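You operate a simulated robot arm through the tools that you are given. There is no shell and no other tool.

The job below is to be done with a simulated robot arm. You get a single attempt, and the scene is never put back.

JOB
Count 50 oak seeds into the white dish.
Fine: none in the spill cup; swing the spout back over it; tin and dish stay on the counter, its knob left at 50.

Only the result counts: the job must be done as asked and must still hold three seconds after the hand-in. Knocking over, shifting, dropping, spilling or breaking anything else fails it.

ROBOT AND FRAMES
A 6-joint arm with a fingered hand, fixed in place. Base frame: the origin is at the foot of the arm, x ahead of it, y to its left, z up; the work surface is at about z = 800. Lengths are in mm, angles in degrees, forces in N, time in s.
With the tool pointing down near the work surface it reaches from about 340 to 740 mm from the base axis. Its first joint turns from -115.0 to 115.0 degrees. Payload 4 kg.
Tool frame: the origin (TCP) lies between the finger pads and is the grasp point; the fingertips stand 26 mm ahead of it; z points along the fingers, y is the line along which they close. The gripper opens to 132 mm. The gripper's body begins 73 mm behind the TCP. The gripper is a hand of 4 fingers: y runs from the thumb to the fingers, the wrist lies at [0, 0, -239] in the tool frame.
Orientation is that of the tool frame in the base frame, as [roll, pitch, yaw] about the fixed x, y, z axes, in that order (R = Rz(yaw) Ry(pitch) Rx(roll)). With the fingers straight down and closing along the base's y, the tool's x points along the base's -x, its y along +y and its z along -z.

CONTROLS
- The arm moves only by the tool send_rows. Its argument "motion" is a list of rows, each a list of 6 numbers: the shift along the tool's x, y, z in mm, then the turn, a rotation vector about the tool's x, y, z in degrees. In form: [[dx, dy, dz, wx, wy, wz], ...]. A call has 1 to 20 rows; each row is the pose to reach, as a shift and turn from the pose commanded when the call began, along the tool's axes at that moment. Each row takes 0.2 s and may step no farther than 50 mm and 8.6 degrees from the row before; otherwise, the whole call is refused. Where a pose cannot be reached the arm comes as near as it can. A force on the tool above 40 N (or 10 N above the force at the start of the call, whichever is more), or a blocked arm, ends the call early, and 0.2 s more pass. In this call time passes only in rows, and 0.2 s behind the last. It gives the time, the measured TCP pose, the force on the tool (base axes), the opening and the grip force at its end, in the units of the frame above (readings bear some noise), with the torque about the TCP (base axes, N m) and any sound that the robot's microphone picked up.
- Cameras (640 x 400 px; columns grow to the right, rows downward): "scene" is fixed at [51.9, -648.6, 1385.4]; the picture's right is [0.90, -0.44, 0.00], its down [-0.13, -0.25, -0.96] and it looks along [0.43, 0.86, -0.28] (base axes); focal length 372 px, centre (320, 200). "wrist" rides on the gripper at [68, 2, -97] in the tool frame; the picture's right is [-0.03, 1.00, 0.00], its down [-0.82, -0.02, -0.58] and it looks along [-0.58, -0.01, 0.82] (tool axes); focal length 270 px, centre (320, 200).
- grab_frame(camera): a new picture of that camera. The clock stands still meanwhile.
- slide_trunk(by): slides the trunk up (or, below 0, down) by that many mm; the arm rides with it, the base frame stays. It gives what a move gives, with no picture.
- move_fingers(finger1, finger2, finger3, thumb_bend): sets how far each is bent, from 0 (flat) to 1 (curled in); at 0.3 the hand is open as for a grip, at 0.7 the pads meet at the TCP. One left out holds its place. A second passes; each finger stops where it meets its share of the squeeze, and holds until it gets a number again. It is the only way to open and close the hand. It gives what a move gives, with no picture; readings hold the bend of each and the force on the fingers (four entries, about 0 where the hand has none), thumb and palm.
- pixel_to_xyz(camera, pixels): for up to 12 pixels [column, row] of the newest picture of that camera ("zoom" is the newest enlarged one), the place [x, y, z] in the base frame of the surface seen there, good to about 2 mm. The clock stands still meanwhile.
- close_up(camera, box): a new picture of the part [left, top, right, bottom] of that camera's present view, enlarged. The clock stands still meanwhile.
- sign_off(): hands the job in; it is judged then, once.

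Leave the gripper open and the arm clear of the work at the hand-in unless told otherwise.

The tools are called after "Emit:" as name(argument=value, ...) on one line, values as JSON. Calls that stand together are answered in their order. send_rows: Moves the arm, as the interface text tells. Its arguments: {"type":"object","properties":{"motion":{"type":"array"}},"required":["motion"]} The other tools are called the same way: slide_trunk (by) slides the trunk up or down; move_fingers (finger1, finger2, finger3, thumb_bend) moves the fingers one by one; grab_frame (camera) takes a picture; pixel_to_xyz (camera, pixels) gives the place of the surface under pixels of a picture; close_up (camera, box) takes an enlarged picture of a part of a camera's view; sign_off () hands the job in.

At the start:

```text
time: 0.0
tcp_pos: [479.5, 60.4, 1148.5]
orientation: [180.0, 0.1, -179.9]
force: [-0.2, 0.1, -0.8]
ft_torque: [-0.01, -0.02, 0.01]
grip_width: 131.9
grasp_force: 0.1
shape: jaw
bend: [0.3, 0.3, 0.3, 0.3]
finger forces: [0.0, 0.0, 0.1, 0.0, 0.1, 0.0]
trunk travel left (down, up): [-900.0, 90.0]
```

scene: 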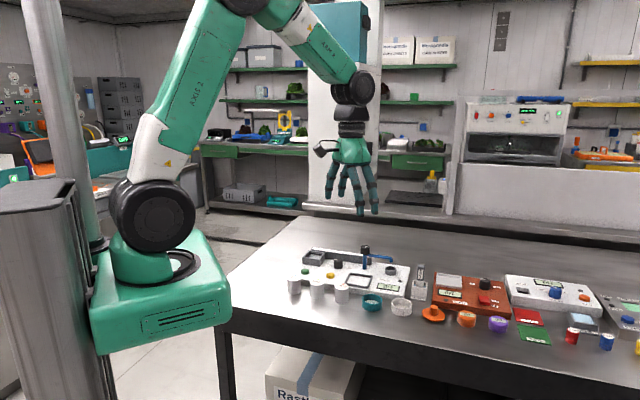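
wrist: 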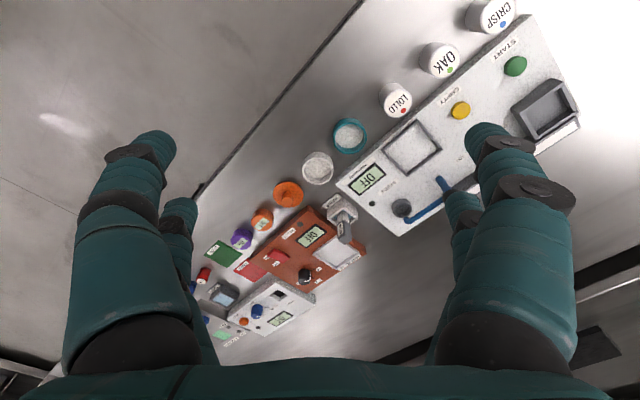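

I see a counter machine with a START button, an EMPTY button, a display reading OFF, a blue spout, and tins labelled CRISP, OAK and LOLLO. I'll look at it more closely first.

Emit:
close_up(camera="wrist", box=[320, 0, 600, 240])

Emit:
close_up(camera="scene", box=[270, 230, 450, 330])

Emit:
close_up(camera="scene", box=[420, 260, 640, 360])

```text
1.67 times, centred on (460, 120) of wrist
```

zoom: 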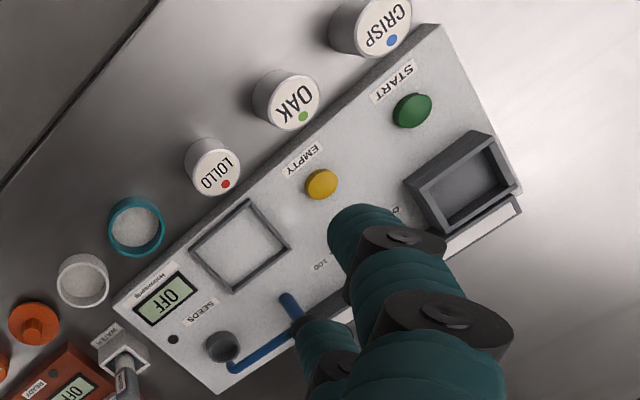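

```text
3.56 times, centred on (360, 280) of scene
```

zoom: 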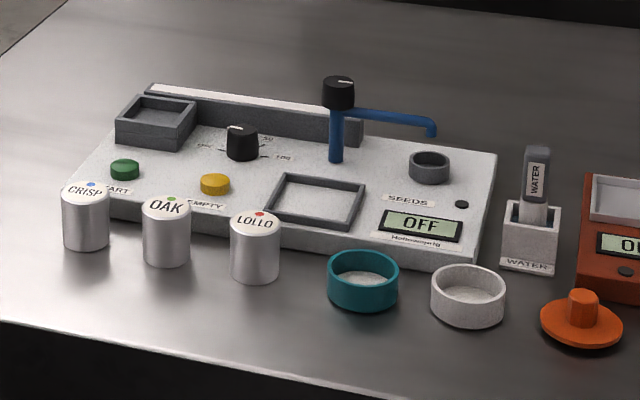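

```text
2.91 times, centred on (530, 310) of scene
```

zoom: 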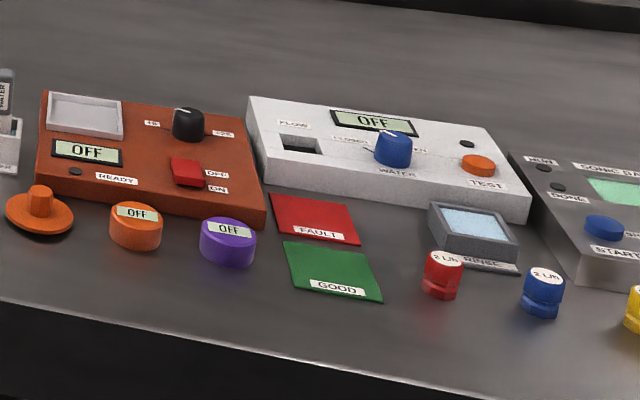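

The second close-up shows the counter well. I'll retake it larger and measure places on it.

Emit:
close_up(camera="scene", box=[290, 240, 420, 320])

```text
4.92 times, centred on (355, 280) of scene
```

zoom: 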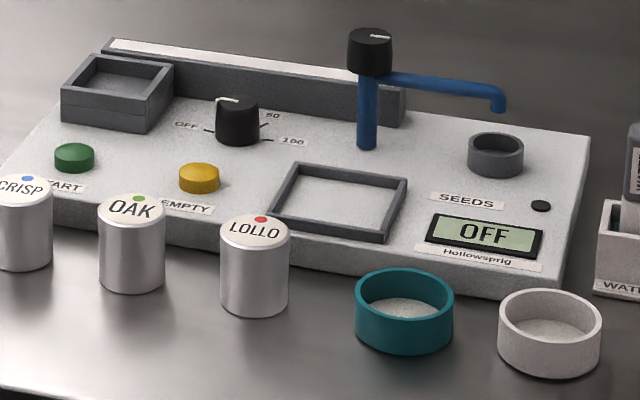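

The knob is marked OFF / 50 / 100 and points at OFF. The square holder is at upper left, the dish frame in the middle, and the spout is over the spill cup. Now I'll measure them.

Emit:
pixel_to_xyz(camera="zoom", pixels=[[131, 208], [139, 197], [131, 285], [548, 298], [548, 328], [548, 370], [502, 305], [598, 310], [552, 292], [338, 200], [370, 40], [500, 95]])

Emit:
pixel_to_xyz(camera="zoom", pixels=[[237, 103], [75, 152], [199, 172], [495, 138], [118, 78], [65, 92], [150, 105], [112, 57], [172, 66], [300, 166], [273, 228], [384, 238]])

Emit:
pixel_to_xyz(camera="zoom", pixels=[[404, 180], [238, 140], [367, 145], [220, 100], [250, 50], [540, 205], [575, 150], [400, 130], [110, 40], [390, 80], [60, 215], [560, 280]])

```text
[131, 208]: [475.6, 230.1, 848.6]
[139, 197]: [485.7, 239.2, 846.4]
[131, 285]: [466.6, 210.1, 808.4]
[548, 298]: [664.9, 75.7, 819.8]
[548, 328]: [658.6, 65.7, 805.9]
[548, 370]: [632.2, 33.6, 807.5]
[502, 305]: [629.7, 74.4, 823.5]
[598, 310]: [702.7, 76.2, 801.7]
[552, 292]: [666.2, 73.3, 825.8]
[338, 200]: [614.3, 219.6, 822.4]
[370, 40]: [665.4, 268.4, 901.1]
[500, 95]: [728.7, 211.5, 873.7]
```

```text
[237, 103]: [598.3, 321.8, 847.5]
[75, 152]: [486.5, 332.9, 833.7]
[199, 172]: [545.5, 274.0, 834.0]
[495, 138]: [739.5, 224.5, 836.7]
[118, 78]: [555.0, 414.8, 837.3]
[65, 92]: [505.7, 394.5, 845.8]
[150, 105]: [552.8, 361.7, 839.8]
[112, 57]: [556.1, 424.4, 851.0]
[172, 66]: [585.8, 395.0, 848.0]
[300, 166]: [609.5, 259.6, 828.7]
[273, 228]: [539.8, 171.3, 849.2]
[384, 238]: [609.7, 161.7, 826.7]
```

```text
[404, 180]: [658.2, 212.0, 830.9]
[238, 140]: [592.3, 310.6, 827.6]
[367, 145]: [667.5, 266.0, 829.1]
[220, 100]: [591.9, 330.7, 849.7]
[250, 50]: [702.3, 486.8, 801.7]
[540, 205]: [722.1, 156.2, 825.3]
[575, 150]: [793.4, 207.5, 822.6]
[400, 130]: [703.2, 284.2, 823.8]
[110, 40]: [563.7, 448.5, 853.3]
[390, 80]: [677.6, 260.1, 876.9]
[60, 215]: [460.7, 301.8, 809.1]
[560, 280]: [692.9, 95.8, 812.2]
```

The machine top is about z 822, the frame centre about (610, 211), and the holder about (545, 394). Next I'll check the layout of the hand's fingers.

Emit:
close_up(camera="scene", box=[290, 80, 410, 220])

Emit:
close_up(camera="wrist", box=[250, 60, 500, 220])

```text
2.86 times, centred on (350, 150) of scene
```

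zoom: 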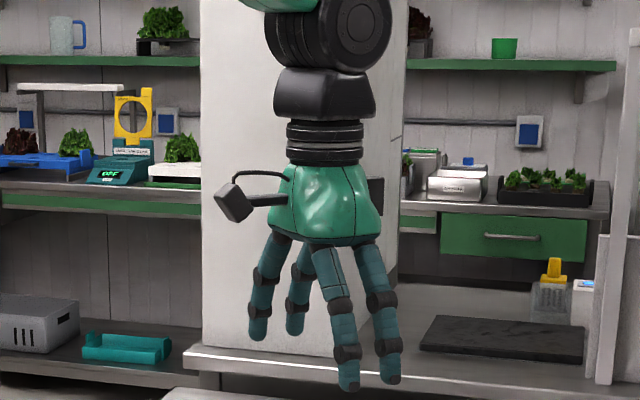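

```text
2.50 times, centred on (375, 140) of wrist
```

zoom: 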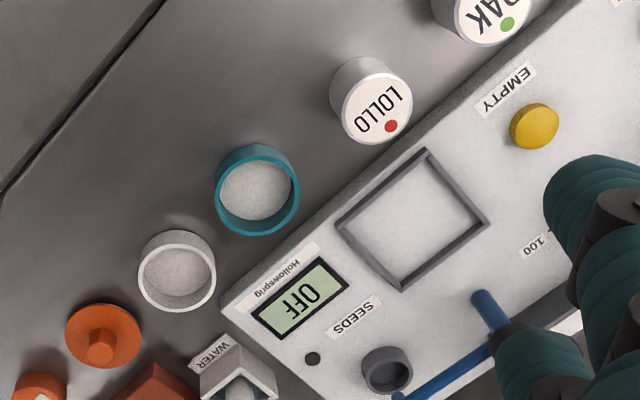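

The hand has four digits in a 2×2 layout. I'll curl finger1 alone to learn which one it is and how it closes.

Emit:
move_fingers(finger1=0.7)

Emit:
grab_frame(camera="wrist")

```text
time: 1.0
tcp_pos: [479.5, 60.3, 1148.4]
orientation: [-180.0, -0.1, -179.9]
force: [0.2, -0.8, 0.0]
ft_torque: [-0.01, 0.0, 0.03]
grip_width: 67.5
grasp_force: 0.2
shape: fingers
bend: [0.7, 0.3, 0.3, 0.3]
finger forces: [0.0, 0.0, 0.1, 0.1, 0.0, 0.1]
trunk travel left (down, up): [-900.0, 90.0]
```

```text
taken
```

wrist: 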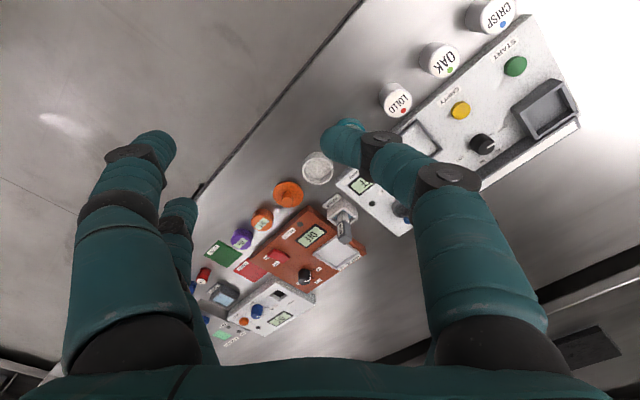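

finger1 is the near right digit (+x, +y). I'll curl finger2 and the rest as well.

Emit:
move_fingers(finger1=0.3, finger2=0.7)

Emit:
grab_frame(camera="wrist")

Emit:
move_fingers(finger2=0.3, thumb_bend=0.7)

Emit:
grab_frame(camera="wrist")

```text
time: 2.0
tcp_pos: [480.1, 59.9, 1149.3]
orientation: [180.0, -0.1, 179.9]
force: [0.5, 0.3, -0.6]
ft_torque: [-0.01, -0.04, 0.0]
grip_width: 132.4
grasp_force: 0.2
shape: fingers
bend: [0.3, 0.7, 0.3, 0.3]
finger forces: [0.0, 0.0, 0.0, 0.0, 0.0, 0.0]
trunk travel left (down, up): [-900.0, 90.0]
```

```text
taken
```

wrist: 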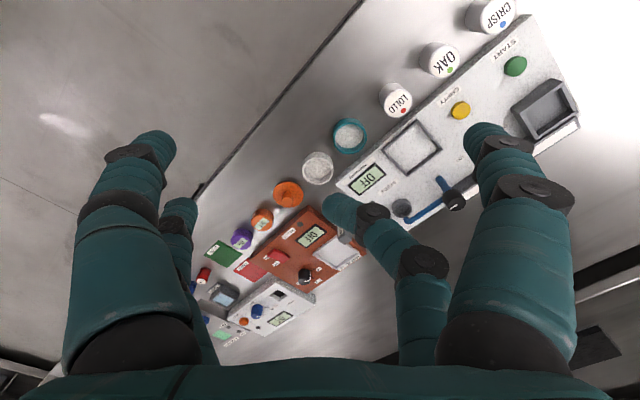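

```text
time: 3.0
tcp_pos: [479.6, 60.3, 1148.5]
orientation: [179.9, 0.0, 179.9]
force: [-0.8, 0.3, -0.2]
ft_torque: [0.04, 0.02, -0.01]
grip_width: 66.6
grasp_force: 0.0
shape: fingers
bend: [0.3, 0.3, 0.3, 0.7]
finger forces: [0.1, 0.0, 0.1, 0.1, 0.0, 0.0]
trunk travel left (down, up): [-900.0, 90.0]
```

```text
taken
```

wrist: 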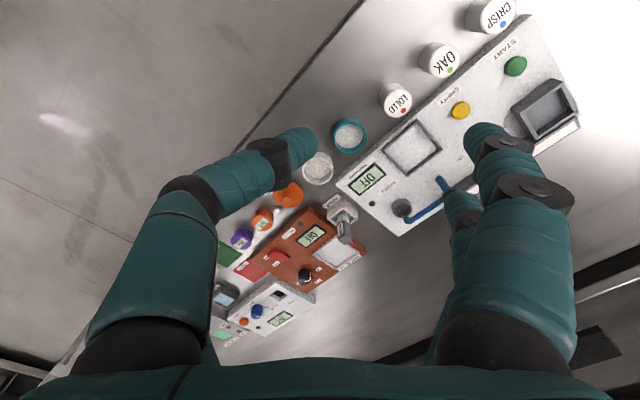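

The thumb is the (+x, −y) digit, so the pairs sit at tool x ≈ ±20. I'll reopen the thumb and move to about (540, 180, 1050) for a closer look.

Emit:
move_fingers(finger1=0.1, finger2=0.1, finger3=0.1, thumb_bend=0.1)

Emit:
send_rows(motion=[[-10, 24, 16, 0, 0, 0], [-20, 48, 32, 0, 0, 0], [-30, 72, 49, 0, 0, 0], [-40, 96, 66, 0, 0, 0], [-50, 120, 83, 0, 0, 0], [-55, 130, 98, 0, 0, 0]])

Emit:
grab_frame(camera="wrist")

```text
time: 4.0
tcp_pos: [478.1, 60.2, 1149.1]
orientation: [179.9, 0.0, -180.0]
force: [0.0, 0.5, 0.2]
ft_torque: [0.01, -0.02, -0.04]
grip_width: 172.7
grasp_force: 0.0
shape: fingers
bend: [0.1, 0.1, 0.1, 0.1]
finger forces: [0.0, 0.1, 0.0, 0.0, 0.0, 0.0]
trunk travel left (down, up): [-900.0, 90.0]
```

```text
time: 5.4
tcp_pos: [535.4, 192.2, 1050.1]
orientation: [180.0, 0.0, -180.0]
force: [-0.5, -0.6, 0.2]
ft_torque: [0.01, -0.01, 0.01]
grip_width: 172.9
grasp_force: 0.0
shape: fingers
bend: [0.1, 0.1, 0.1, 0.1]
finger forces: [0.0, 0.1, 0.1, 0.0, 0.0, 0.1]
trunk travel left (down, up): [-900.0, 90.0]
```

```text
taken
```

wrist: 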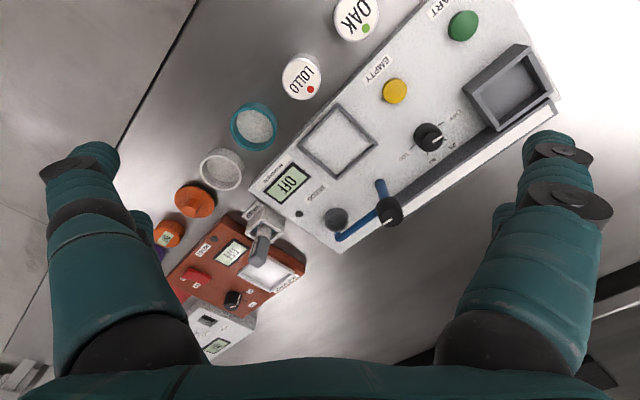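

The view is good. I'll enlarge the machine and measure from here.

Emit:
close_up(camera="wrist", box=[370, 0, 570, 160])

Emit:
pixel_to_xyz(camera="wrist", pixels=[[340, 110], [380, 146], [338, 178], [299, 144], [339, 142], [309, 192], [514, 45], [553, 93], [497, 131], [465, 87], [497, 95], [514, 63]])

Emit:
pixel_to_xyz(camera="wrist", pixels=[[357, 15], [302, 76], [253, 110], [222, 152], [222, 172], [429, 137], [390, 210], [340, 237], [336, 218], [396, 90], [463, 26], [383, 185]])

```text
2.50 times, centred on (470, 80) of wrist
```

zoom: 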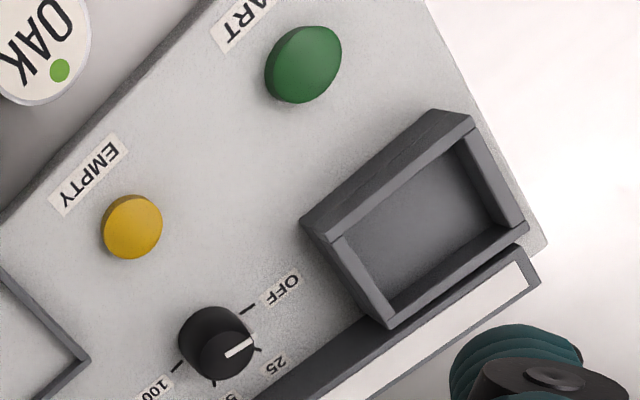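

```text
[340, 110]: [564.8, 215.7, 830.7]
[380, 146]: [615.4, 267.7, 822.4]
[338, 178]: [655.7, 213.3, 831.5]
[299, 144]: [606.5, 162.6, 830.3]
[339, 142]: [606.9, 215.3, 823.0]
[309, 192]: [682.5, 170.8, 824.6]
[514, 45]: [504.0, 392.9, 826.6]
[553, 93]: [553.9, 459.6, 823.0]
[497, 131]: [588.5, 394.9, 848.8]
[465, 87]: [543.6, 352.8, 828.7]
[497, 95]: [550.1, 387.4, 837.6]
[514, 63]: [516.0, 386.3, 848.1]
```

```text
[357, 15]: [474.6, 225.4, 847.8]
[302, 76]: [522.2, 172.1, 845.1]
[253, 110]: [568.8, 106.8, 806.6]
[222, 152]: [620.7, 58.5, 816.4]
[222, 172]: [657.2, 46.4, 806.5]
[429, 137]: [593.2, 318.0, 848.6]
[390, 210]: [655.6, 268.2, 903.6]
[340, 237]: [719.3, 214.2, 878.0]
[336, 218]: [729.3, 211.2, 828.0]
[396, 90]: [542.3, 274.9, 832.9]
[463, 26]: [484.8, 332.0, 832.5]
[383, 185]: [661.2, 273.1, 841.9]
```

The knob has marks OFF, 25, 50 and 100. I'll zoom in further on it.

Emit:
close_up(camera="wrist", box=[400, 100, 480, 160])

Emit:
close_up(camera="scene", box=[320, 250, 370, 280])

```text
6.67 times, centred on (440, 130) of wrist
```

zoom: 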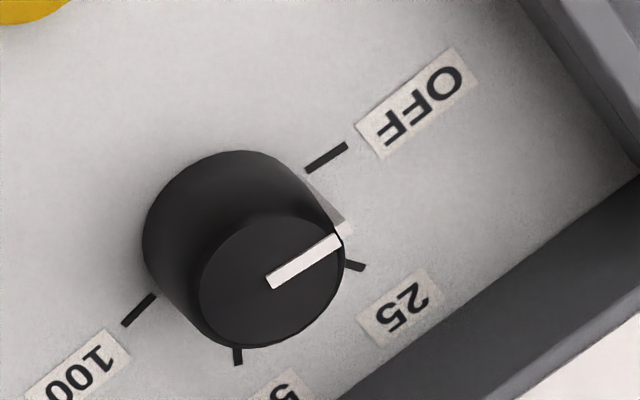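

```text
12.80 times, centred on (345, 265) of scene
```

zoom: 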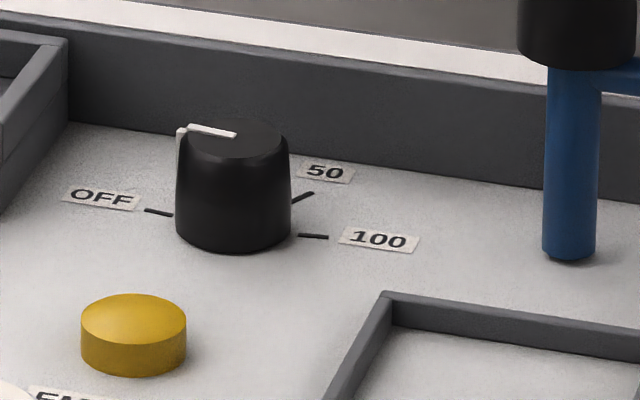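

The pointer line is parallel to the OFF tick, so the knob is at OFF. I'll take tick positions from the wrist picture.

Emit:
pixel_to_xyz(camera="wrist", pixels=[[441.2, 123.7], [445.2, 139.7], [427.7, 153.5], [412.7, 146.5], [433, 142.5], [443, 135.7], [430, 144], [422, 133], [452, 113], [452, 147]])

Emit:
close_up(camera="wrist", box=[320, 160, 440, 260])

Emit:
close_up(camera="wrist", box=[150, 60, 330, 220])

```text
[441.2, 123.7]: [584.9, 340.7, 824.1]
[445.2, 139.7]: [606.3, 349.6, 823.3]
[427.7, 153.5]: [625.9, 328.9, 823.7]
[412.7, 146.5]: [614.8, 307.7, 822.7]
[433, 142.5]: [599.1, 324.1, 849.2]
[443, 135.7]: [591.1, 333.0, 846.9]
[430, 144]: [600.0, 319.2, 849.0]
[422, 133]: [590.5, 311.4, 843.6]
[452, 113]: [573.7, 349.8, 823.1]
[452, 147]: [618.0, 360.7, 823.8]
```

```text
4.00 times, centred on (380, 210) of wrist
```

zoom: 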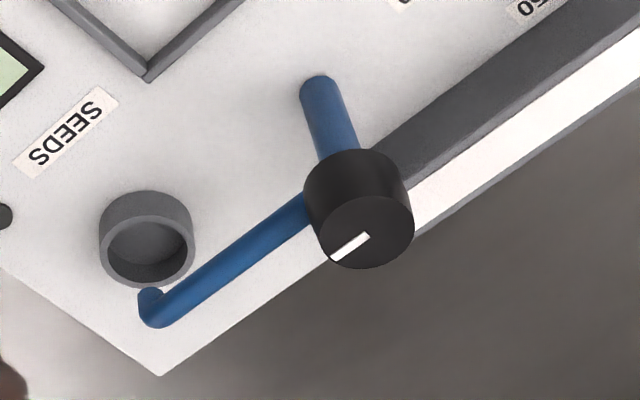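

```text
2.50 times, centred on (240, 140) of wrist
```

zoom: 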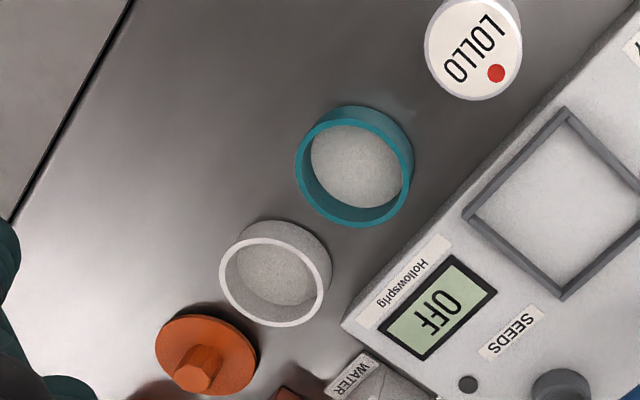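

Ticks come out at about 135°, 75°, 15° and −45° around (600, 323), so 50 is 120° clockwise from OFF. Next are the white dish rim and the teal rim in the newest zoom.

Emit:
pixel_to_xyz(camera="zoom", pixels=[[223, 268], [329, 283], [283, 242], [272, 324], [240, 300], [315, 255], [278, 275], [300, 165], [408, 175], [352, 222], [365, 118], [470, 100]])

Emit:
pixel_to_xyz(camera="zoom", pixels=[[345, 315], [640, 15], [468, 213], [562, 297], [565, 112], [205, 355], [165, 340], [255, 360], [200, 370], [345, 395], [600, 50], [400, 250]])

```text
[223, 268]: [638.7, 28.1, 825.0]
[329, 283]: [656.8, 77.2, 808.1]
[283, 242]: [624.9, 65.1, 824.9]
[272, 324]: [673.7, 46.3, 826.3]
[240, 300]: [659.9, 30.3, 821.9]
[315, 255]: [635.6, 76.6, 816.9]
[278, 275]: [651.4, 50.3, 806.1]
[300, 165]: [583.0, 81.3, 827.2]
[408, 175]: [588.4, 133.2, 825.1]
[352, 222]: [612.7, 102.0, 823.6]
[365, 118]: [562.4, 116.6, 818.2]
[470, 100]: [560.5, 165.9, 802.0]
```

```text
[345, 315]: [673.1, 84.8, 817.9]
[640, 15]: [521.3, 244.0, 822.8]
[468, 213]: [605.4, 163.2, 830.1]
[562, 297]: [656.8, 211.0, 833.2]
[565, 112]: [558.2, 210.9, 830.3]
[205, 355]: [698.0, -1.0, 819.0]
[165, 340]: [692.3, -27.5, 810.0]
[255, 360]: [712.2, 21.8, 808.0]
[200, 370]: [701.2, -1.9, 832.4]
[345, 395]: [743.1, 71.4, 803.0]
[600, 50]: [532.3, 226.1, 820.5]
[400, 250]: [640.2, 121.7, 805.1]
```

White dish centre ≈ (649, 52) with rim z 825, and teal ≈ (587, 107). Now I'll set the fingers half closed and measure where they sit relative to the TCP.

Emit:
move_fingers(finger1=0.5, finger2=0.5, finger3=0.5, thumb_bend=0.5)

Emit:
grab_frame(camera="wrist")

Emit:
grab_frame(camera="scene")

```text
time: 6.4
tcp_pos: [533.5, 191.7, 1049.5]
orientation: [-180.0, 0.0, 180.0]
force: [-0.8, 0.6, 0.6]
ft_torque: [0.0, 0.02, -0.01]
grip_width: 66.2
grasp_force: 0.0
shape: fingers
bend: [0.5, 0.5, 0.5, 0.5]
finger forces: [0.0, 0.1, 0.0, 0.0, 0.1, 0.0]
trunk travel left (down, up): [-900.0, 90.0]
```

```text
taken
```

wrist: 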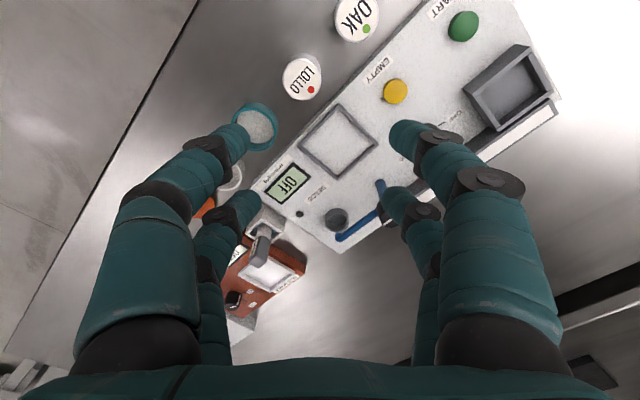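

```text
taken
```

scene: 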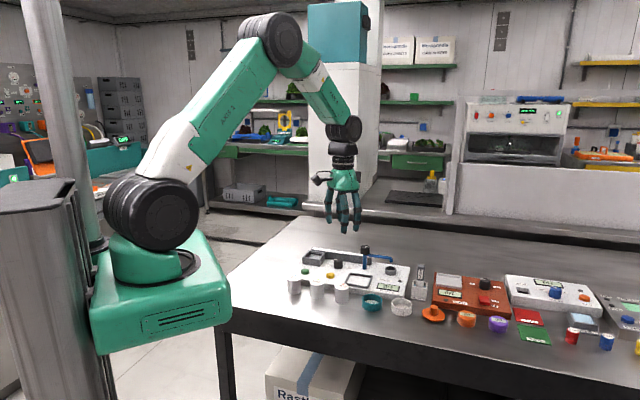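

Measuring finger surface points: finger1 tip near (400, 135), finger2 tip near (392, 200), thumb tip near (240, 140), finger3 tip near (245, 205), plus knuckles.

Emit:
pixel_to_xyz(camera="wrist", pixels=[[394, 135], [410, 125], [410, 150], [391, 200], [408, 192], [400, 222], [245, 140], [228, 130], [230, 152], [250, 205], [240, 195], [235, 225]])

Emit:
pixel_to_xyz(camera="wrist", pixels=[[440, 160], [460, 150], [480, 200], [520, 200], [500, 260], [545, 250], [480, 340], [540, 350], [140, 200], [100, 310], [200, 160], [420, 235]])

```text
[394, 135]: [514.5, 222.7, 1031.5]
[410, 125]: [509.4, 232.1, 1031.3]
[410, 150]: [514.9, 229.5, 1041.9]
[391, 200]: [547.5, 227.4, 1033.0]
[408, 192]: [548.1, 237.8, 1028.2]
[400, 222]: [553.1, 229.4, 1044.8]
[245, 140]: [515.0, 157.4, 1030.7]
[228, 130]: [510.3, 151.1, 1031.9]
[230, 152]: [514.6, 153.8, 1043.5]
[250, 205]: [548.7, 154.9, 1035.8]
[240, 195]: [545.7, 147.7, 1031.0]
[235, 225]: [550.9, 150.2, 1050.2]
```

```text
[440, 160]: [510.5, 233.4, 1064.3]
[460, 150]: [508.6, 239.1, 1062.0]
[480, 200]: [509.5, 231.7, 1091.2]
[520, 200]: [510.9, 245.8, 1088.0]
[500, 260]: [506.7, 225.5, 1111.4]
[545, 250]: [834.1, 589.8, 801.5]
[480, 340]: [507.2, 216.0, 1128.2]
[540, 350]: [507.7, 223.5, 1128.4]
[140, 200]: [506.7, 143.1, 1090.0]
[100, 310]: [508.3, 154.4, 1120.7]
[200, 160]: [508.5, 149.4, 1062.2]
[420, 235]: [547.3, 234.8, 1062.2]
```

Finger pairs sit at tool x ≈ ±19, with pads at y ≈ ±32 when the bend is 0.5. I'll go above the white dish at (649, 52), turning −45° so the fingers close along the row, and stop at z ≈ 940.

Emit:
send_rows(motion=[[-19, -23, 18, 0, 0, -7.5], [-38, -46, 36, 0, 0, -15], [-57, -70, 54, 0, 0, -22.5], [-76, -93, 72, 0, 0, -30], [-95, -116, 90, 0, 0, -37.5], [-114.5, -139.7, 110, 0, 0, -45]])

Emit:
grab_frame(camera="wrist")

```text
time: 7.8
tcp_pos: [649.6, 50.7, 939.7]
orientation: [-179.9, -0.1, -134.9]
force: [-0.2, 0.7, -0.8]
ft_torque: [0.02, 0.01, -0.01]
grip_width: 66.2
grasp_force: 0.0
shape: fingers
bend: [0.5, 0.5, 0.5, 0.5]
finger forces: [0.1, 0.1, 0.0, 0.0, 0.1, 0.0]
trunk travel left (down, up): [-900.0, 90.0]
```

```text
taken
```

wrist: 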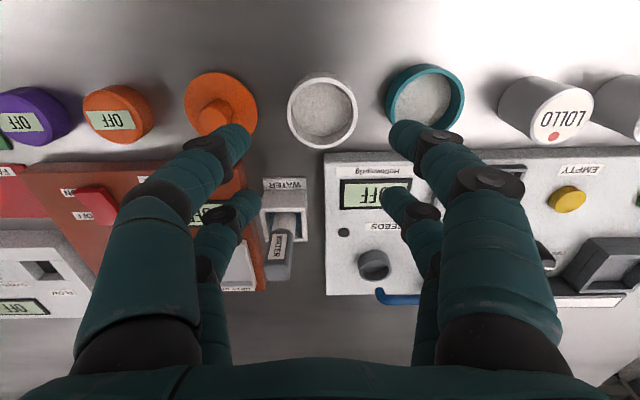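

The white dish is at about (323, 110) in the wrist picture. I'll measure its rim closely.

Emit:
close_up(camera="wrist", box=[260, 60, 390, 160])

```text
4.00 times, centred on (325, 110) of wrist
```

zoom: 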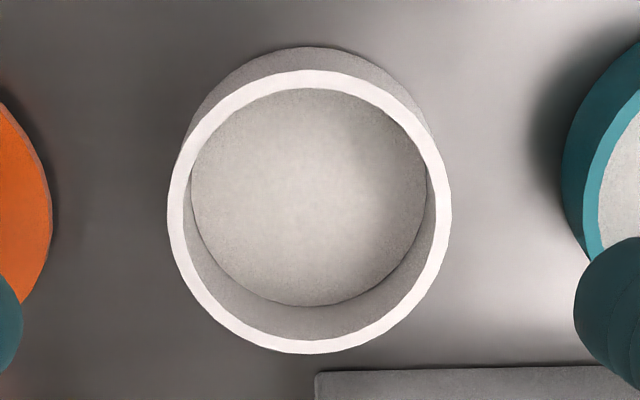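

Emit:
pixel_to_xyz(camera="zoom", pixels=[[308, 79], [308, 345], [178, 215], [443, 215], [402, 118], [212, 300], [402, 305], [220, 115], [310, 200], [580, 200], [46, 230], [450, 370]])

```text
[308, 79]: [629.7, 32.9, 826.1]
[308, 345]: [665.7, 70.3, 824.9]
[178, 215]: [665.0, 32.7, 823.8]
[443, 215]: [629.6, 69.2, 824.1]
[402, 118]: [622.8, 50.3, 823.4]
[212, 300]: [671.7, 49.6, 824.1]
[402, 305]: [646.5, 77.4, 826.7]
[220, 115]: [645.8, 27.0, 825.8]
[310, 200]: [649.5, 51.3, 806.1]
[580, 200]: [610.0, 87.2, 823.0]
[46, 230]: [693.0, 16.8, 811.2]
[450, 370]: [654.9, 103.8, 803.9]
```

The dish centre is at (647.2, 51.2) with radius ≈ 27. I'll shift by (0.9, 1.7) in the tool frame and descend 102 mm so the tips are at about z 812, above the orange flange and inside the gaps.

Emit:
send_rows(motion=[[0.9, 1.7, 25, 0, 0, 0], [0.9, 1.7, 50, 0, 0, 0], [0.9, 1.7, 70, 0, 0, 0], [0.9, 1.7, 85, 0, 0, 0], [0.9, 1.7, 95, 0, 0, 0], [0.9, 1.7, 102, 0, 0, 0]])

Emit:
grab_frame(camera="wrist")

Emit:
close_up(camera="scene", box=[340, 240, 460, 340])

```text
time: 9.2
tcp_pos: [647.4, 51.9, 838.1]
orientation: [179.9, 0.0, -135.0]
force: [-0.1, 0.3, 0.3]
ft_torque: [-0.01, -0.02, 0.01]
grip_width: 66.3
grasp_force: 0.1
shape: fingers
bend: [0.5, 0.5, 0.5, 0.5]
finger forces: [0.0, 0.0, 0.1, 0.0, 0.0, 0.1]
trunk travel left (down, up): [-900.0, 90.0]
```

```text
taken
```

wrist: 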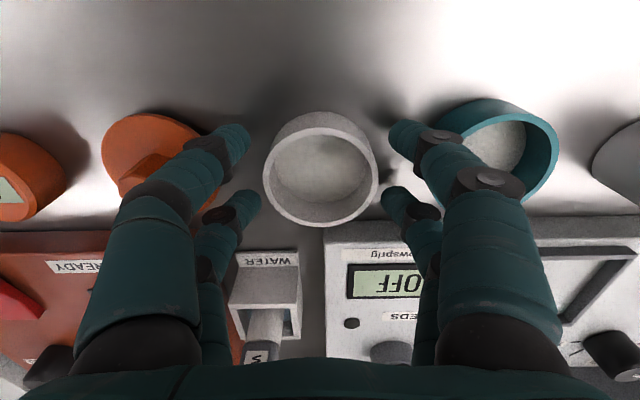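

```text
4.00 times, centred on (400, 290) of scene
```

zoom: 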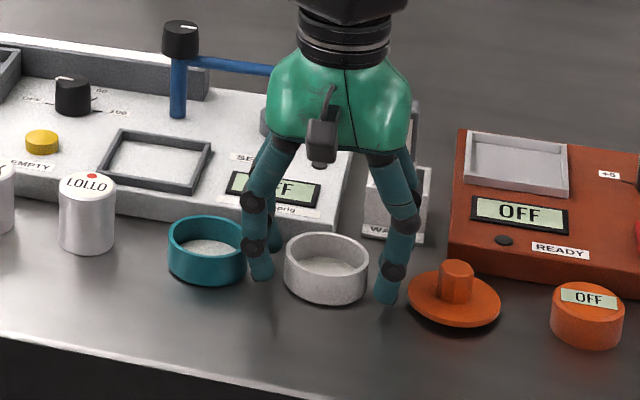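

The fingers straddle the dish with clearance on both sides. I'll close all four digits.

Emit:
move_fingers(finger1=0.66, finger2=0.66, finger3=0.66, thumb_bend=0.66)

Emit:
grab_frame(camera="wrist")

```text
time: 10.2
tcp_pos: [646.3, 52.8, 839.0]
orientation: [-179.9, -0.1, -135.0]
force: [-0.2, 1.0, 0.3]
ft_torque: [-0.01, 0.03, 0.02]
grip_width: 37.5
grasp_force: 12.0
shape: fingers
bend: [0.58, 0.58, 0.59, 0.62]
finger forces: [6.0, 6.4, 5.0, 0.0, 7.2, 0.0]
trunk travel left (down, up): [-900.0, 90.0]
```

```text
taken
```

wrist: 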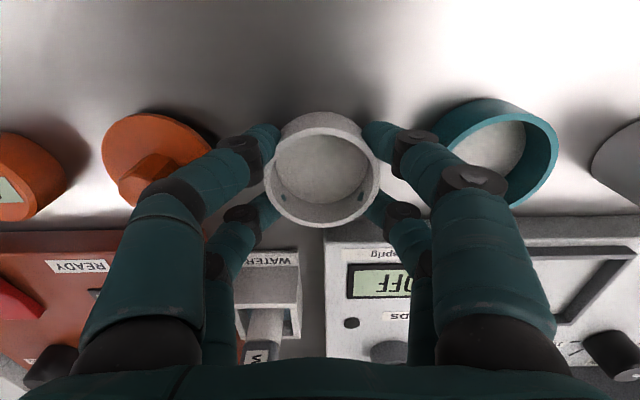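

All four digits hold the dish (5–7 N each). I'll lift 80 mm, then carry it above the frame at about (607.7, 211.4).

Emit:
send_rows(motion=[[0, 0, -10, 0, 0, 0], [0, 0, -30, 0, 0, 0], [0, 0, -55, 0, 0, 0], [0, 0, -80, 0, 0, 0], [-12, 20, -80, 0, 0, 0], [-30, 50, -80, 0, 0, 0], [-50, 82, -80, 0, 0, 0], [-68, 112, -80, 0, 0, 0], [-80, 132, -80, 0, 0, 0], [-85, 140, -80, 0, 0, 0]])

Emit:
grab_frame(camera="wrist")

Emit:
grab_frame(camera="scene")

```text
time: 12.4
tcp_pos: [607.9, 210.6, 919.8]
orientation: [-180.0, 0.0, -134.9]
force: [-1.1, 0.3, 0.0]
ft_torque: [0.0, 0.04, 0.0]
grip_width: 37.4
grasp_force: 12.6
shape: fingers
bend: [0.58, 0.58, 0.59, 0.62]
finger forces: [6.0, 6.4, 4.9, 0.0, 7.2, 0.0]
trunk travel left (down, up): [-900.0, 90.0]
```

```text
taken
```

wrist: 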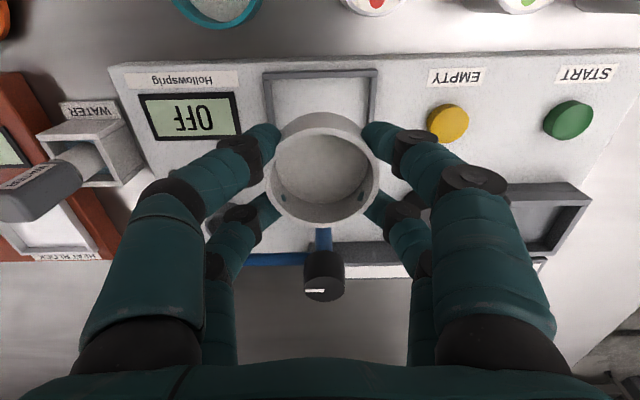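

```text
taken
```

scene: 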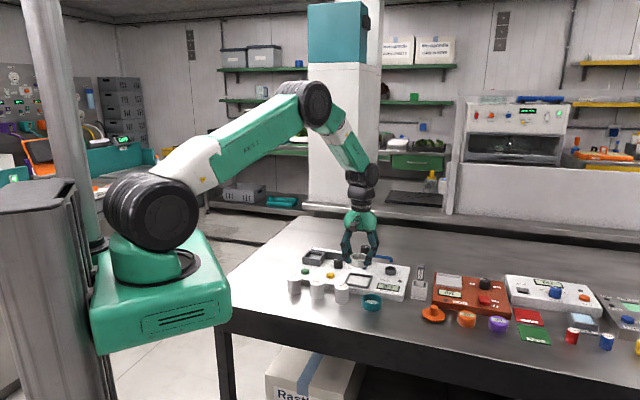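

The dish hangs over the frame with its front edge at rows 72–85. I'll measure the dish rim and the visible frame edges.

Emit:
pixel_to_xyz(camera="wrist", pixels=[[322, 120], [322, 222], [272, 172], [373, 172], [288, 135], [357, 207], [264, 73], [376, 71], [268, 80], [371, 78], [320, 74], [320, 82]])

Emit:
close_up(camera="wrist", box=[250, 60, 400, 160])

Emit:
close_up(camera="scene", box=[310, 220, 420, 300])

```text
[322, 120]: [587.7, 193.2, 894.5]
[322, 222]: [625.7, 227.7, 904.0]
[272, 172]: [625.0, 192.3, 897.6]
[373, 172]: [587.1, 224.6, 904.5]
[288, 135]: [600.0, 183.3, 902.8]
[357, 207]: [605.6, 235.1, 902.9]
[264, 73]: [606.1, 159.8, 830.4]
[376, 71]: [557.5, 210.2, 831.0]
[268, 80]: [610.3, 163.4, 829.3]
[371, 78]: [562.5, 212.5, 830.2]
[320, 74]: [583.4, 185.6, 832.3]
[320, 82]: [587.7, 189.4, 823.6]
```

```text
4.00 times, centred on (325, 110) of wrist
```

zoom: 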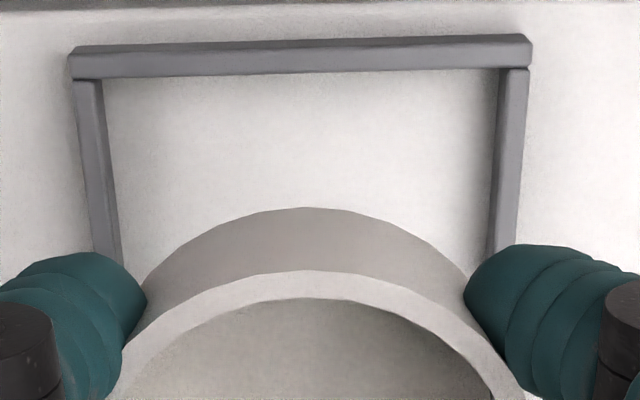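

```text
5.00 times, centred on (365, 260) of scene
```

zoom: 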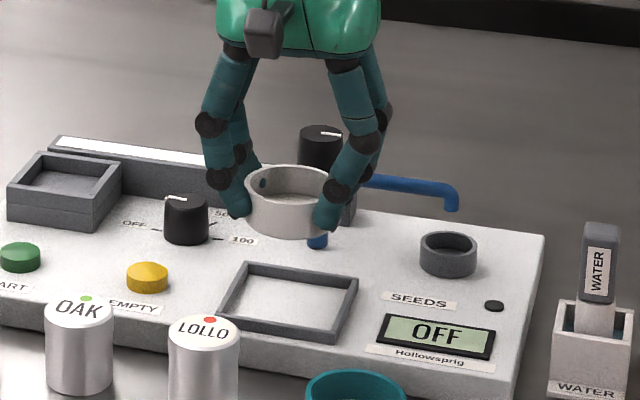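

Dish and frame centres agree within about 1.5 mm. I'll lower 45 mm so the dish bottom is just above the frame wall, then check alignment again.

Emit:
send_rows(motion=[[0, 0, 15, 0, 0, 0], [0, 0, 30, 0, 0, 0], [0, 0, 40, 0, 0, 0], [0, 0, 45, 0, 0, 0]])

Emit:
close_up(camera="wrist", box=[230, 70, 410, 240])

Emit:
close_up(camera="scene", box=[330, 250, 400, 300])

```text
time: 13.4
tcp_pos: [608.3, 210.6, 873.4]
orientation: [180.0, -0.1, -135.1]
force: [1.3, 0.5, -0.1]
ft_torque: [0.03, -0.03, 0.03]
grip_width: 37.3
grasp_force: 12.3
shape: fingers
bend: [0.58, 0.58, 0.59, 0.62]
finger forces: [6.1, 6.3, 5.0, 0.0, 7.1, 0.0]
trunk travel left (down, up): [-900.0, 90.0]
```

```text
2.35 times, centred on (320, 155) of wrist
```

zoom: 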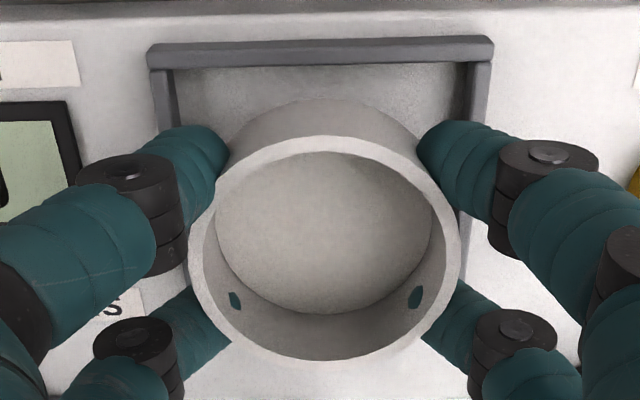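

```text
8.00 times, centred on (365, 275) of scene
```

zoom: 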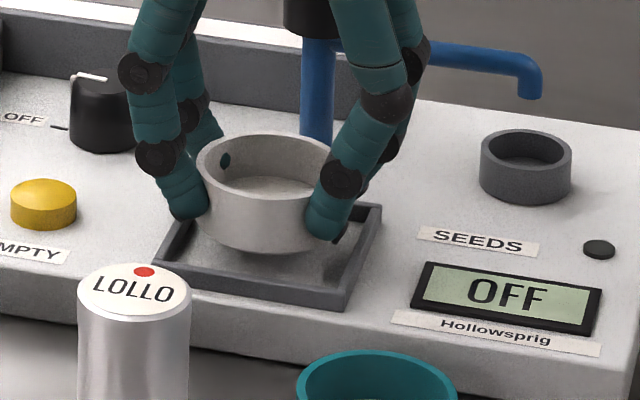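

In u it is centred, and in v the dish sits about 1–2 mm toward the back. I'll nudge +1 in tool x and lower in small steps to just above the floor.

Emit:
send_rows(motion=[[1.2, -0.5, 3, 0, 0, 0], [1.2, -0.5, 6, 0, 0, 0], [1.2, -0.5, 9, 0, 0, 0], [1.2, -0.5, 11, 0, 0, 0]])

Emit:
close_up(camera="wrist", box=[230, 70, 410, 240])

Emit:
close_up(camera="scene", box=[330, 250, 400, 300])

```text
time: 14.4
tcp_pos: [608.4, 209.0, 862.9]
orientation: [-180.0, -0.1, -135.0]
force: [0.0, -0.8, 0.1]
ft_torque: [-0.03, 0.05, 0.03]
grip_width: 37.2
grasp_force: 12.6
shape: fingers
bend: [0.58, 0.58, 0.59, 0.62]
finger forces: [6.1, 6.4, 5.1, 0.0, 7.2, 0.1]
trunk travel left (down, up): [-900.0, 90.0]
```

```text
2.35 times, centred on (320, 155) of wrist
```

zoom: 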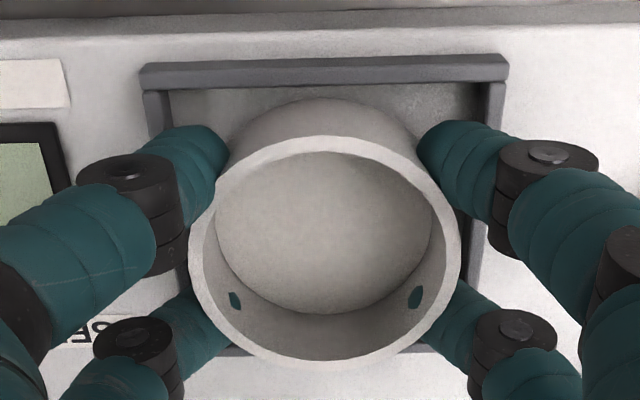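

```text
8.00 times, centred on (365, 275) of scene
```

zoom: 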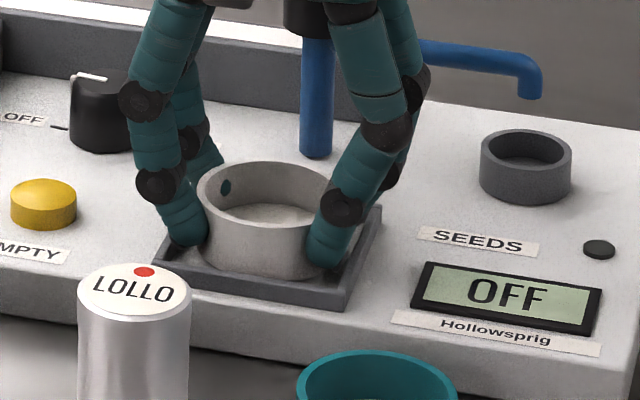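

The dish is now inside the frame walls and centred, with no contact force yet. I'll lower another 3 mm gently.

Emit:
send_rows(motion=[[0, 0, 1, 0, 0, 0], [0, 0, 2, 0, 0, 0], [0, 0, 3, 0, 0, 0]])

```text
time: 15.2
tcp_pos: [607.7, 209.6, 859.2]
orientation: [179.9, 0.0, -135.0]
force: [-0.2, -0.6, 1.5]
ft_torque: [-0.01, 0.04, 0.0]
grip_width: 37.1
grasp_force: 12.1
shape: fingers
bend: [0.58, 0.58, 0.59, 0.62]
finger forces: [6.3, 6.4, 5.0, 0.2, 7.4, 0.0]
trunk travel left (down, up): [-900.0, 90.0]
```

A slight upward force of 1.5 N suggests first contact. I'll open the fingers to 0.5 to release.

Emit:
move_fingers(finger1=0.52, finger2=0.52, finger3=0.52, thumb_bend=0.52)

Emit:
close_up(camera="scene", box=[330, 250, 400, 300])

Emit:
close_up(camera="wrist", box=[230, 70, 410, 240])

```text
time: 16.2
tcp_pos: [607.3, 209.2, 860.8]
orientation: [-179.9, 0.1, -134.9]
force: [-1.0, 2.5, 8.9]
ft_torque: [0.13, 0.15, -0.03]
grip_width: 43.6
grasp_force: 8.8
shape: fingers
bend: [0.56, 0.56, 0.57, 0.55]
finger forces: [4.0, 3.7, 3.8, 0.0, 5.3, 0.0]
trunk travel left (down, up): [-900.0, 90.0]
```

```text
8.00 times, centred on (365, 275) of scene
```

zoom: 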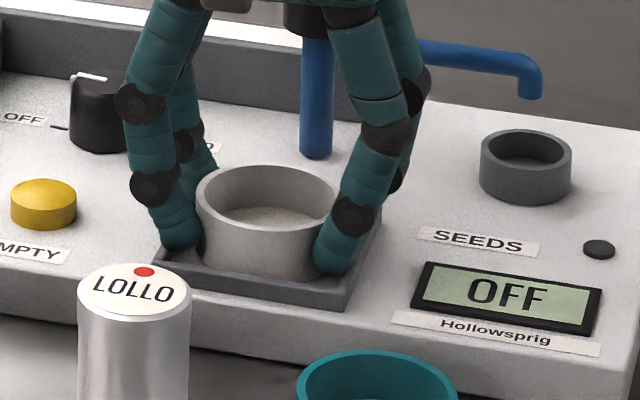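

```text
2.35 times, centred on (320, 155) of wrist
```

zoom: 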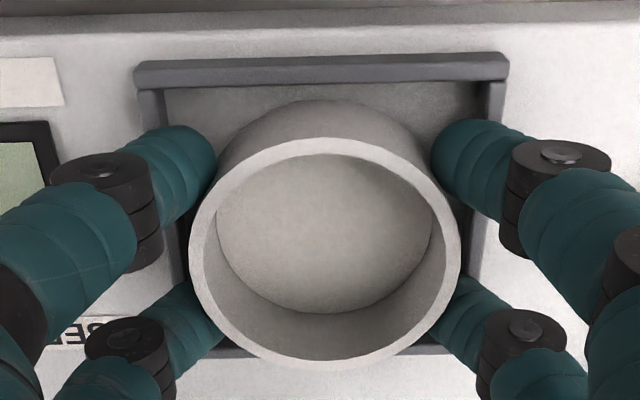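

The fingers stopped at about 0.56 with 4 N each, so the tips are probably catching the frame wall from inside. I'll raise 4 mm and check whether the dish stays down.

Emit:
send_rows(motion=[[0, 0, -2, 0, 0, 0], [0, 0, -4, 0, 0, 0]])

Emit:
close_up(camera="scene", box=[330, 250, 400, 300])

```text
time: 16.8
tcp_pos: [607.3, 209.8, 863.0]
orientation: [180.0, 0.0, -135.0]
force: [-0.2, 0.0, 0.2]
ft_torque: [0.01, 0.04, 0.02]
grip_width: 58.8
grasp_force: 0.0
shape: fingers
bend: [0.52, 0.52, 0.52, 0.52]
finger forces: [0.0, 0.0, 0.0, 0.1, 0.0, 0.0]
trunk travel left (down, up): [-900.0, 90.0]
```

```text
8.00 times, centred on (365, 275) of scene
```

zoom: 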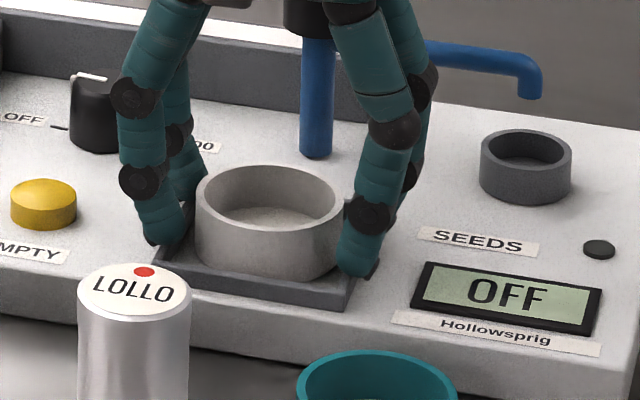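

The fingers are free and the dish sits in the frame. I'll rise straight up 90 mm and check.

Emit:
send_rows(motion=[[0, 0, -10, 0, 0, 0], [0, 0, -30, 0, 0, 0], [0, 0, -60, 0, 0, 0], [0, 0, -90, 0, 0, 0]])

Emit:
grab_frame(camera="wrist")

Emit:
close_up(camera="scene", box=[290, 240, 420, 320])

```text
time: 17.8
tcp_pos: [606.8, 208.5, 955.4]
orientation: [179.9, 0.0, -135.0]
force: [-0.5, 0.7, 0.2]
ft_torque: [-0.03, 0.01, -0.04]
grip_width: 58.4
grasp_force: 0.1
shape: fingers
bend: [0.52, 0.52, 0.52, 0.52]
finger forces: [0.0, 0.1, 0.1, 0.1, 0.0, 0.1]
trunk travel left (down, up): [-900.0, 90.0]
```

```text
taken
```

wrist: 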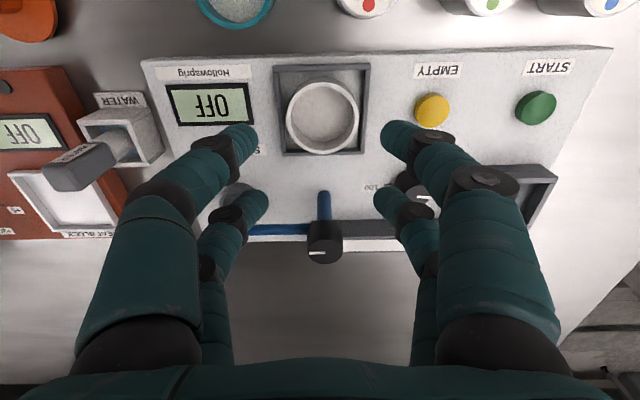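

```text
4.92 times, centred on (355, 280) of scene
```

zoom: 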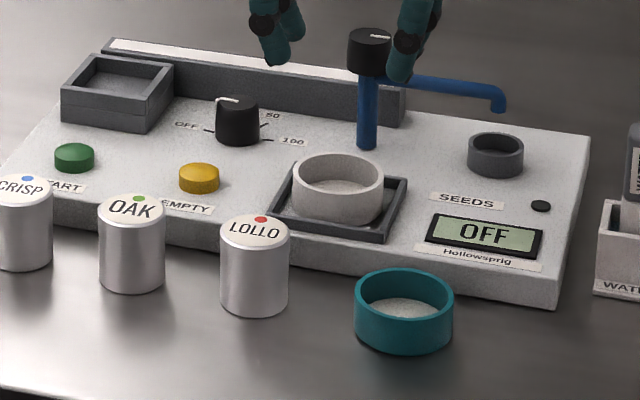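

The dish is properly seated. Now I'll move above the OAK tin at about (475.5, 229) at the same height to measure it.

Emit:
send_rows(motion=[[20, 27, 0, 0, 0, 0], [40, 54, 0, 0, 0, 0], [60, 81, 0, 0, 0, 0], [79, 107, 0, 0, 0, 0]])

Emit:
grab_frame(camera="wrist")

Emit:
close_up(camera="wrist", box=[260, 60, 390, 160])

```text
time: 18.8
tcp_pos: [474.8, 226.8, 952.4]
orientation: [-180.0, 0.0, -135.0]
force: [-0.6, -0.1, 0.4]
ft_torque: [-0.01, -0.03, -0.02]
grip_width: 58.4
grasp_force: 0.0
shape: fingers
bend: [0.52, 0.52, 0.52, 0.52]
finger forces: [0.0, 0.0, 0.0, 0.0, 0.1, 0.0]
trunk travel left (down, up): [-900.0, 90.0]
```

```text
taken
```

wrist: 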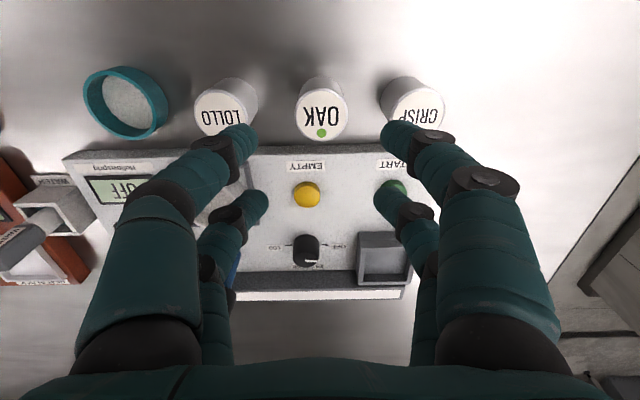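

```text
4.00 times, centred on (325, 110) of wrist
```

zoom: 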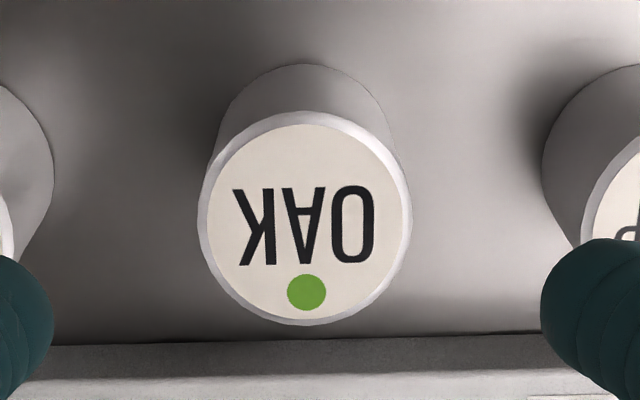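

The OAK tin top circle is centred at zoom (305, 219). I'll measure its rim and neighbours.

Emit:
pixel_to_xyz(camera="zoom", pixels=[[305, 219], [203, 219], [407, 219], [305, 117], [305, 319], [233, 147], [377, 147], [233, 290], [377, 290], [240, 110], [595, 200], [20, 120]])

Emit:
pixel_to_xyz(camera="wrist", pixels=[[383, 232], [358, 283], [401, 284], [402, 245], [362, 248], [382, 262], [306, 238], [309, 260], [306, 195], [390, 187], [300, 290], [240, 292]])

Emit:
close_up(camera="wrist", box=[260, 170, 420, 300])

```text
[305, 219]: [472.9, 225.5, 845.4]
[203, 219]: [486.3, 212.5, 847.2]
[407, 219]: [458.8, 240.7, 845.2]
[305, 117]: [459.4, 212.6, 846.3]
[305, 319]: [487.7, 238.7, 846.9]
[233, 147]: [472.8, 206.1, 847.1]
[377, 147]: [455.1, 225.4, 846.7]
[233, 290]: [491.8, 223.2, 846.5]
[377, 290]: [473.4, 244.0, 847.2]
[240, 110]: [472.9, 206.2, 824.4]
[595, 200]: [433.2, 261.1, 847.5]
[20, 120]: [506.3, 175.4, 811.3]
```

```text
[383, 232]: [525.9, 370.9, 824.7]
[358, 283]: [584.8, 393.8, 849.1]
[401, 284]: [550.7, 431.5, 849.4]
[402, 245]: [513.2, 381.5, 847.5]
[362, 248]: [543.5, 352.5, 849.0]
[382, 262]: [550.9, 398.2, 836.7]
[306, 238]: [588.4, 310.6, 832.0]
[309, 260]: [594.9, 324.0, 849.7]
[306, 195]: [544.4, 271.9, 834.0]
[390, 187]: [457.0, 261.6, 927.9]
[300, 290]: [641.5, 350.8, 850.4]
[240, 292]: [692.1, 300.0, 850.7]
```

```text
3.08 times, centred on (340, 235) of wrist
```

zoom: 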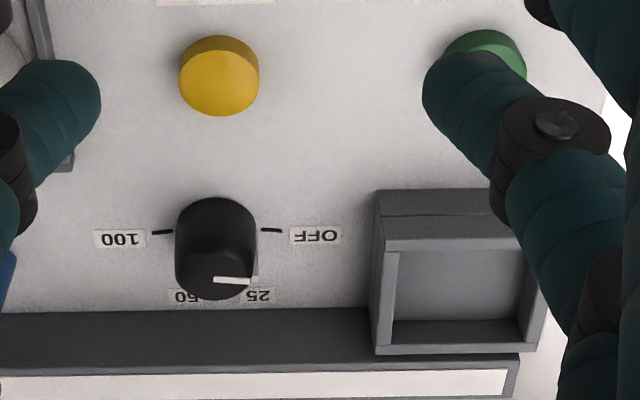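

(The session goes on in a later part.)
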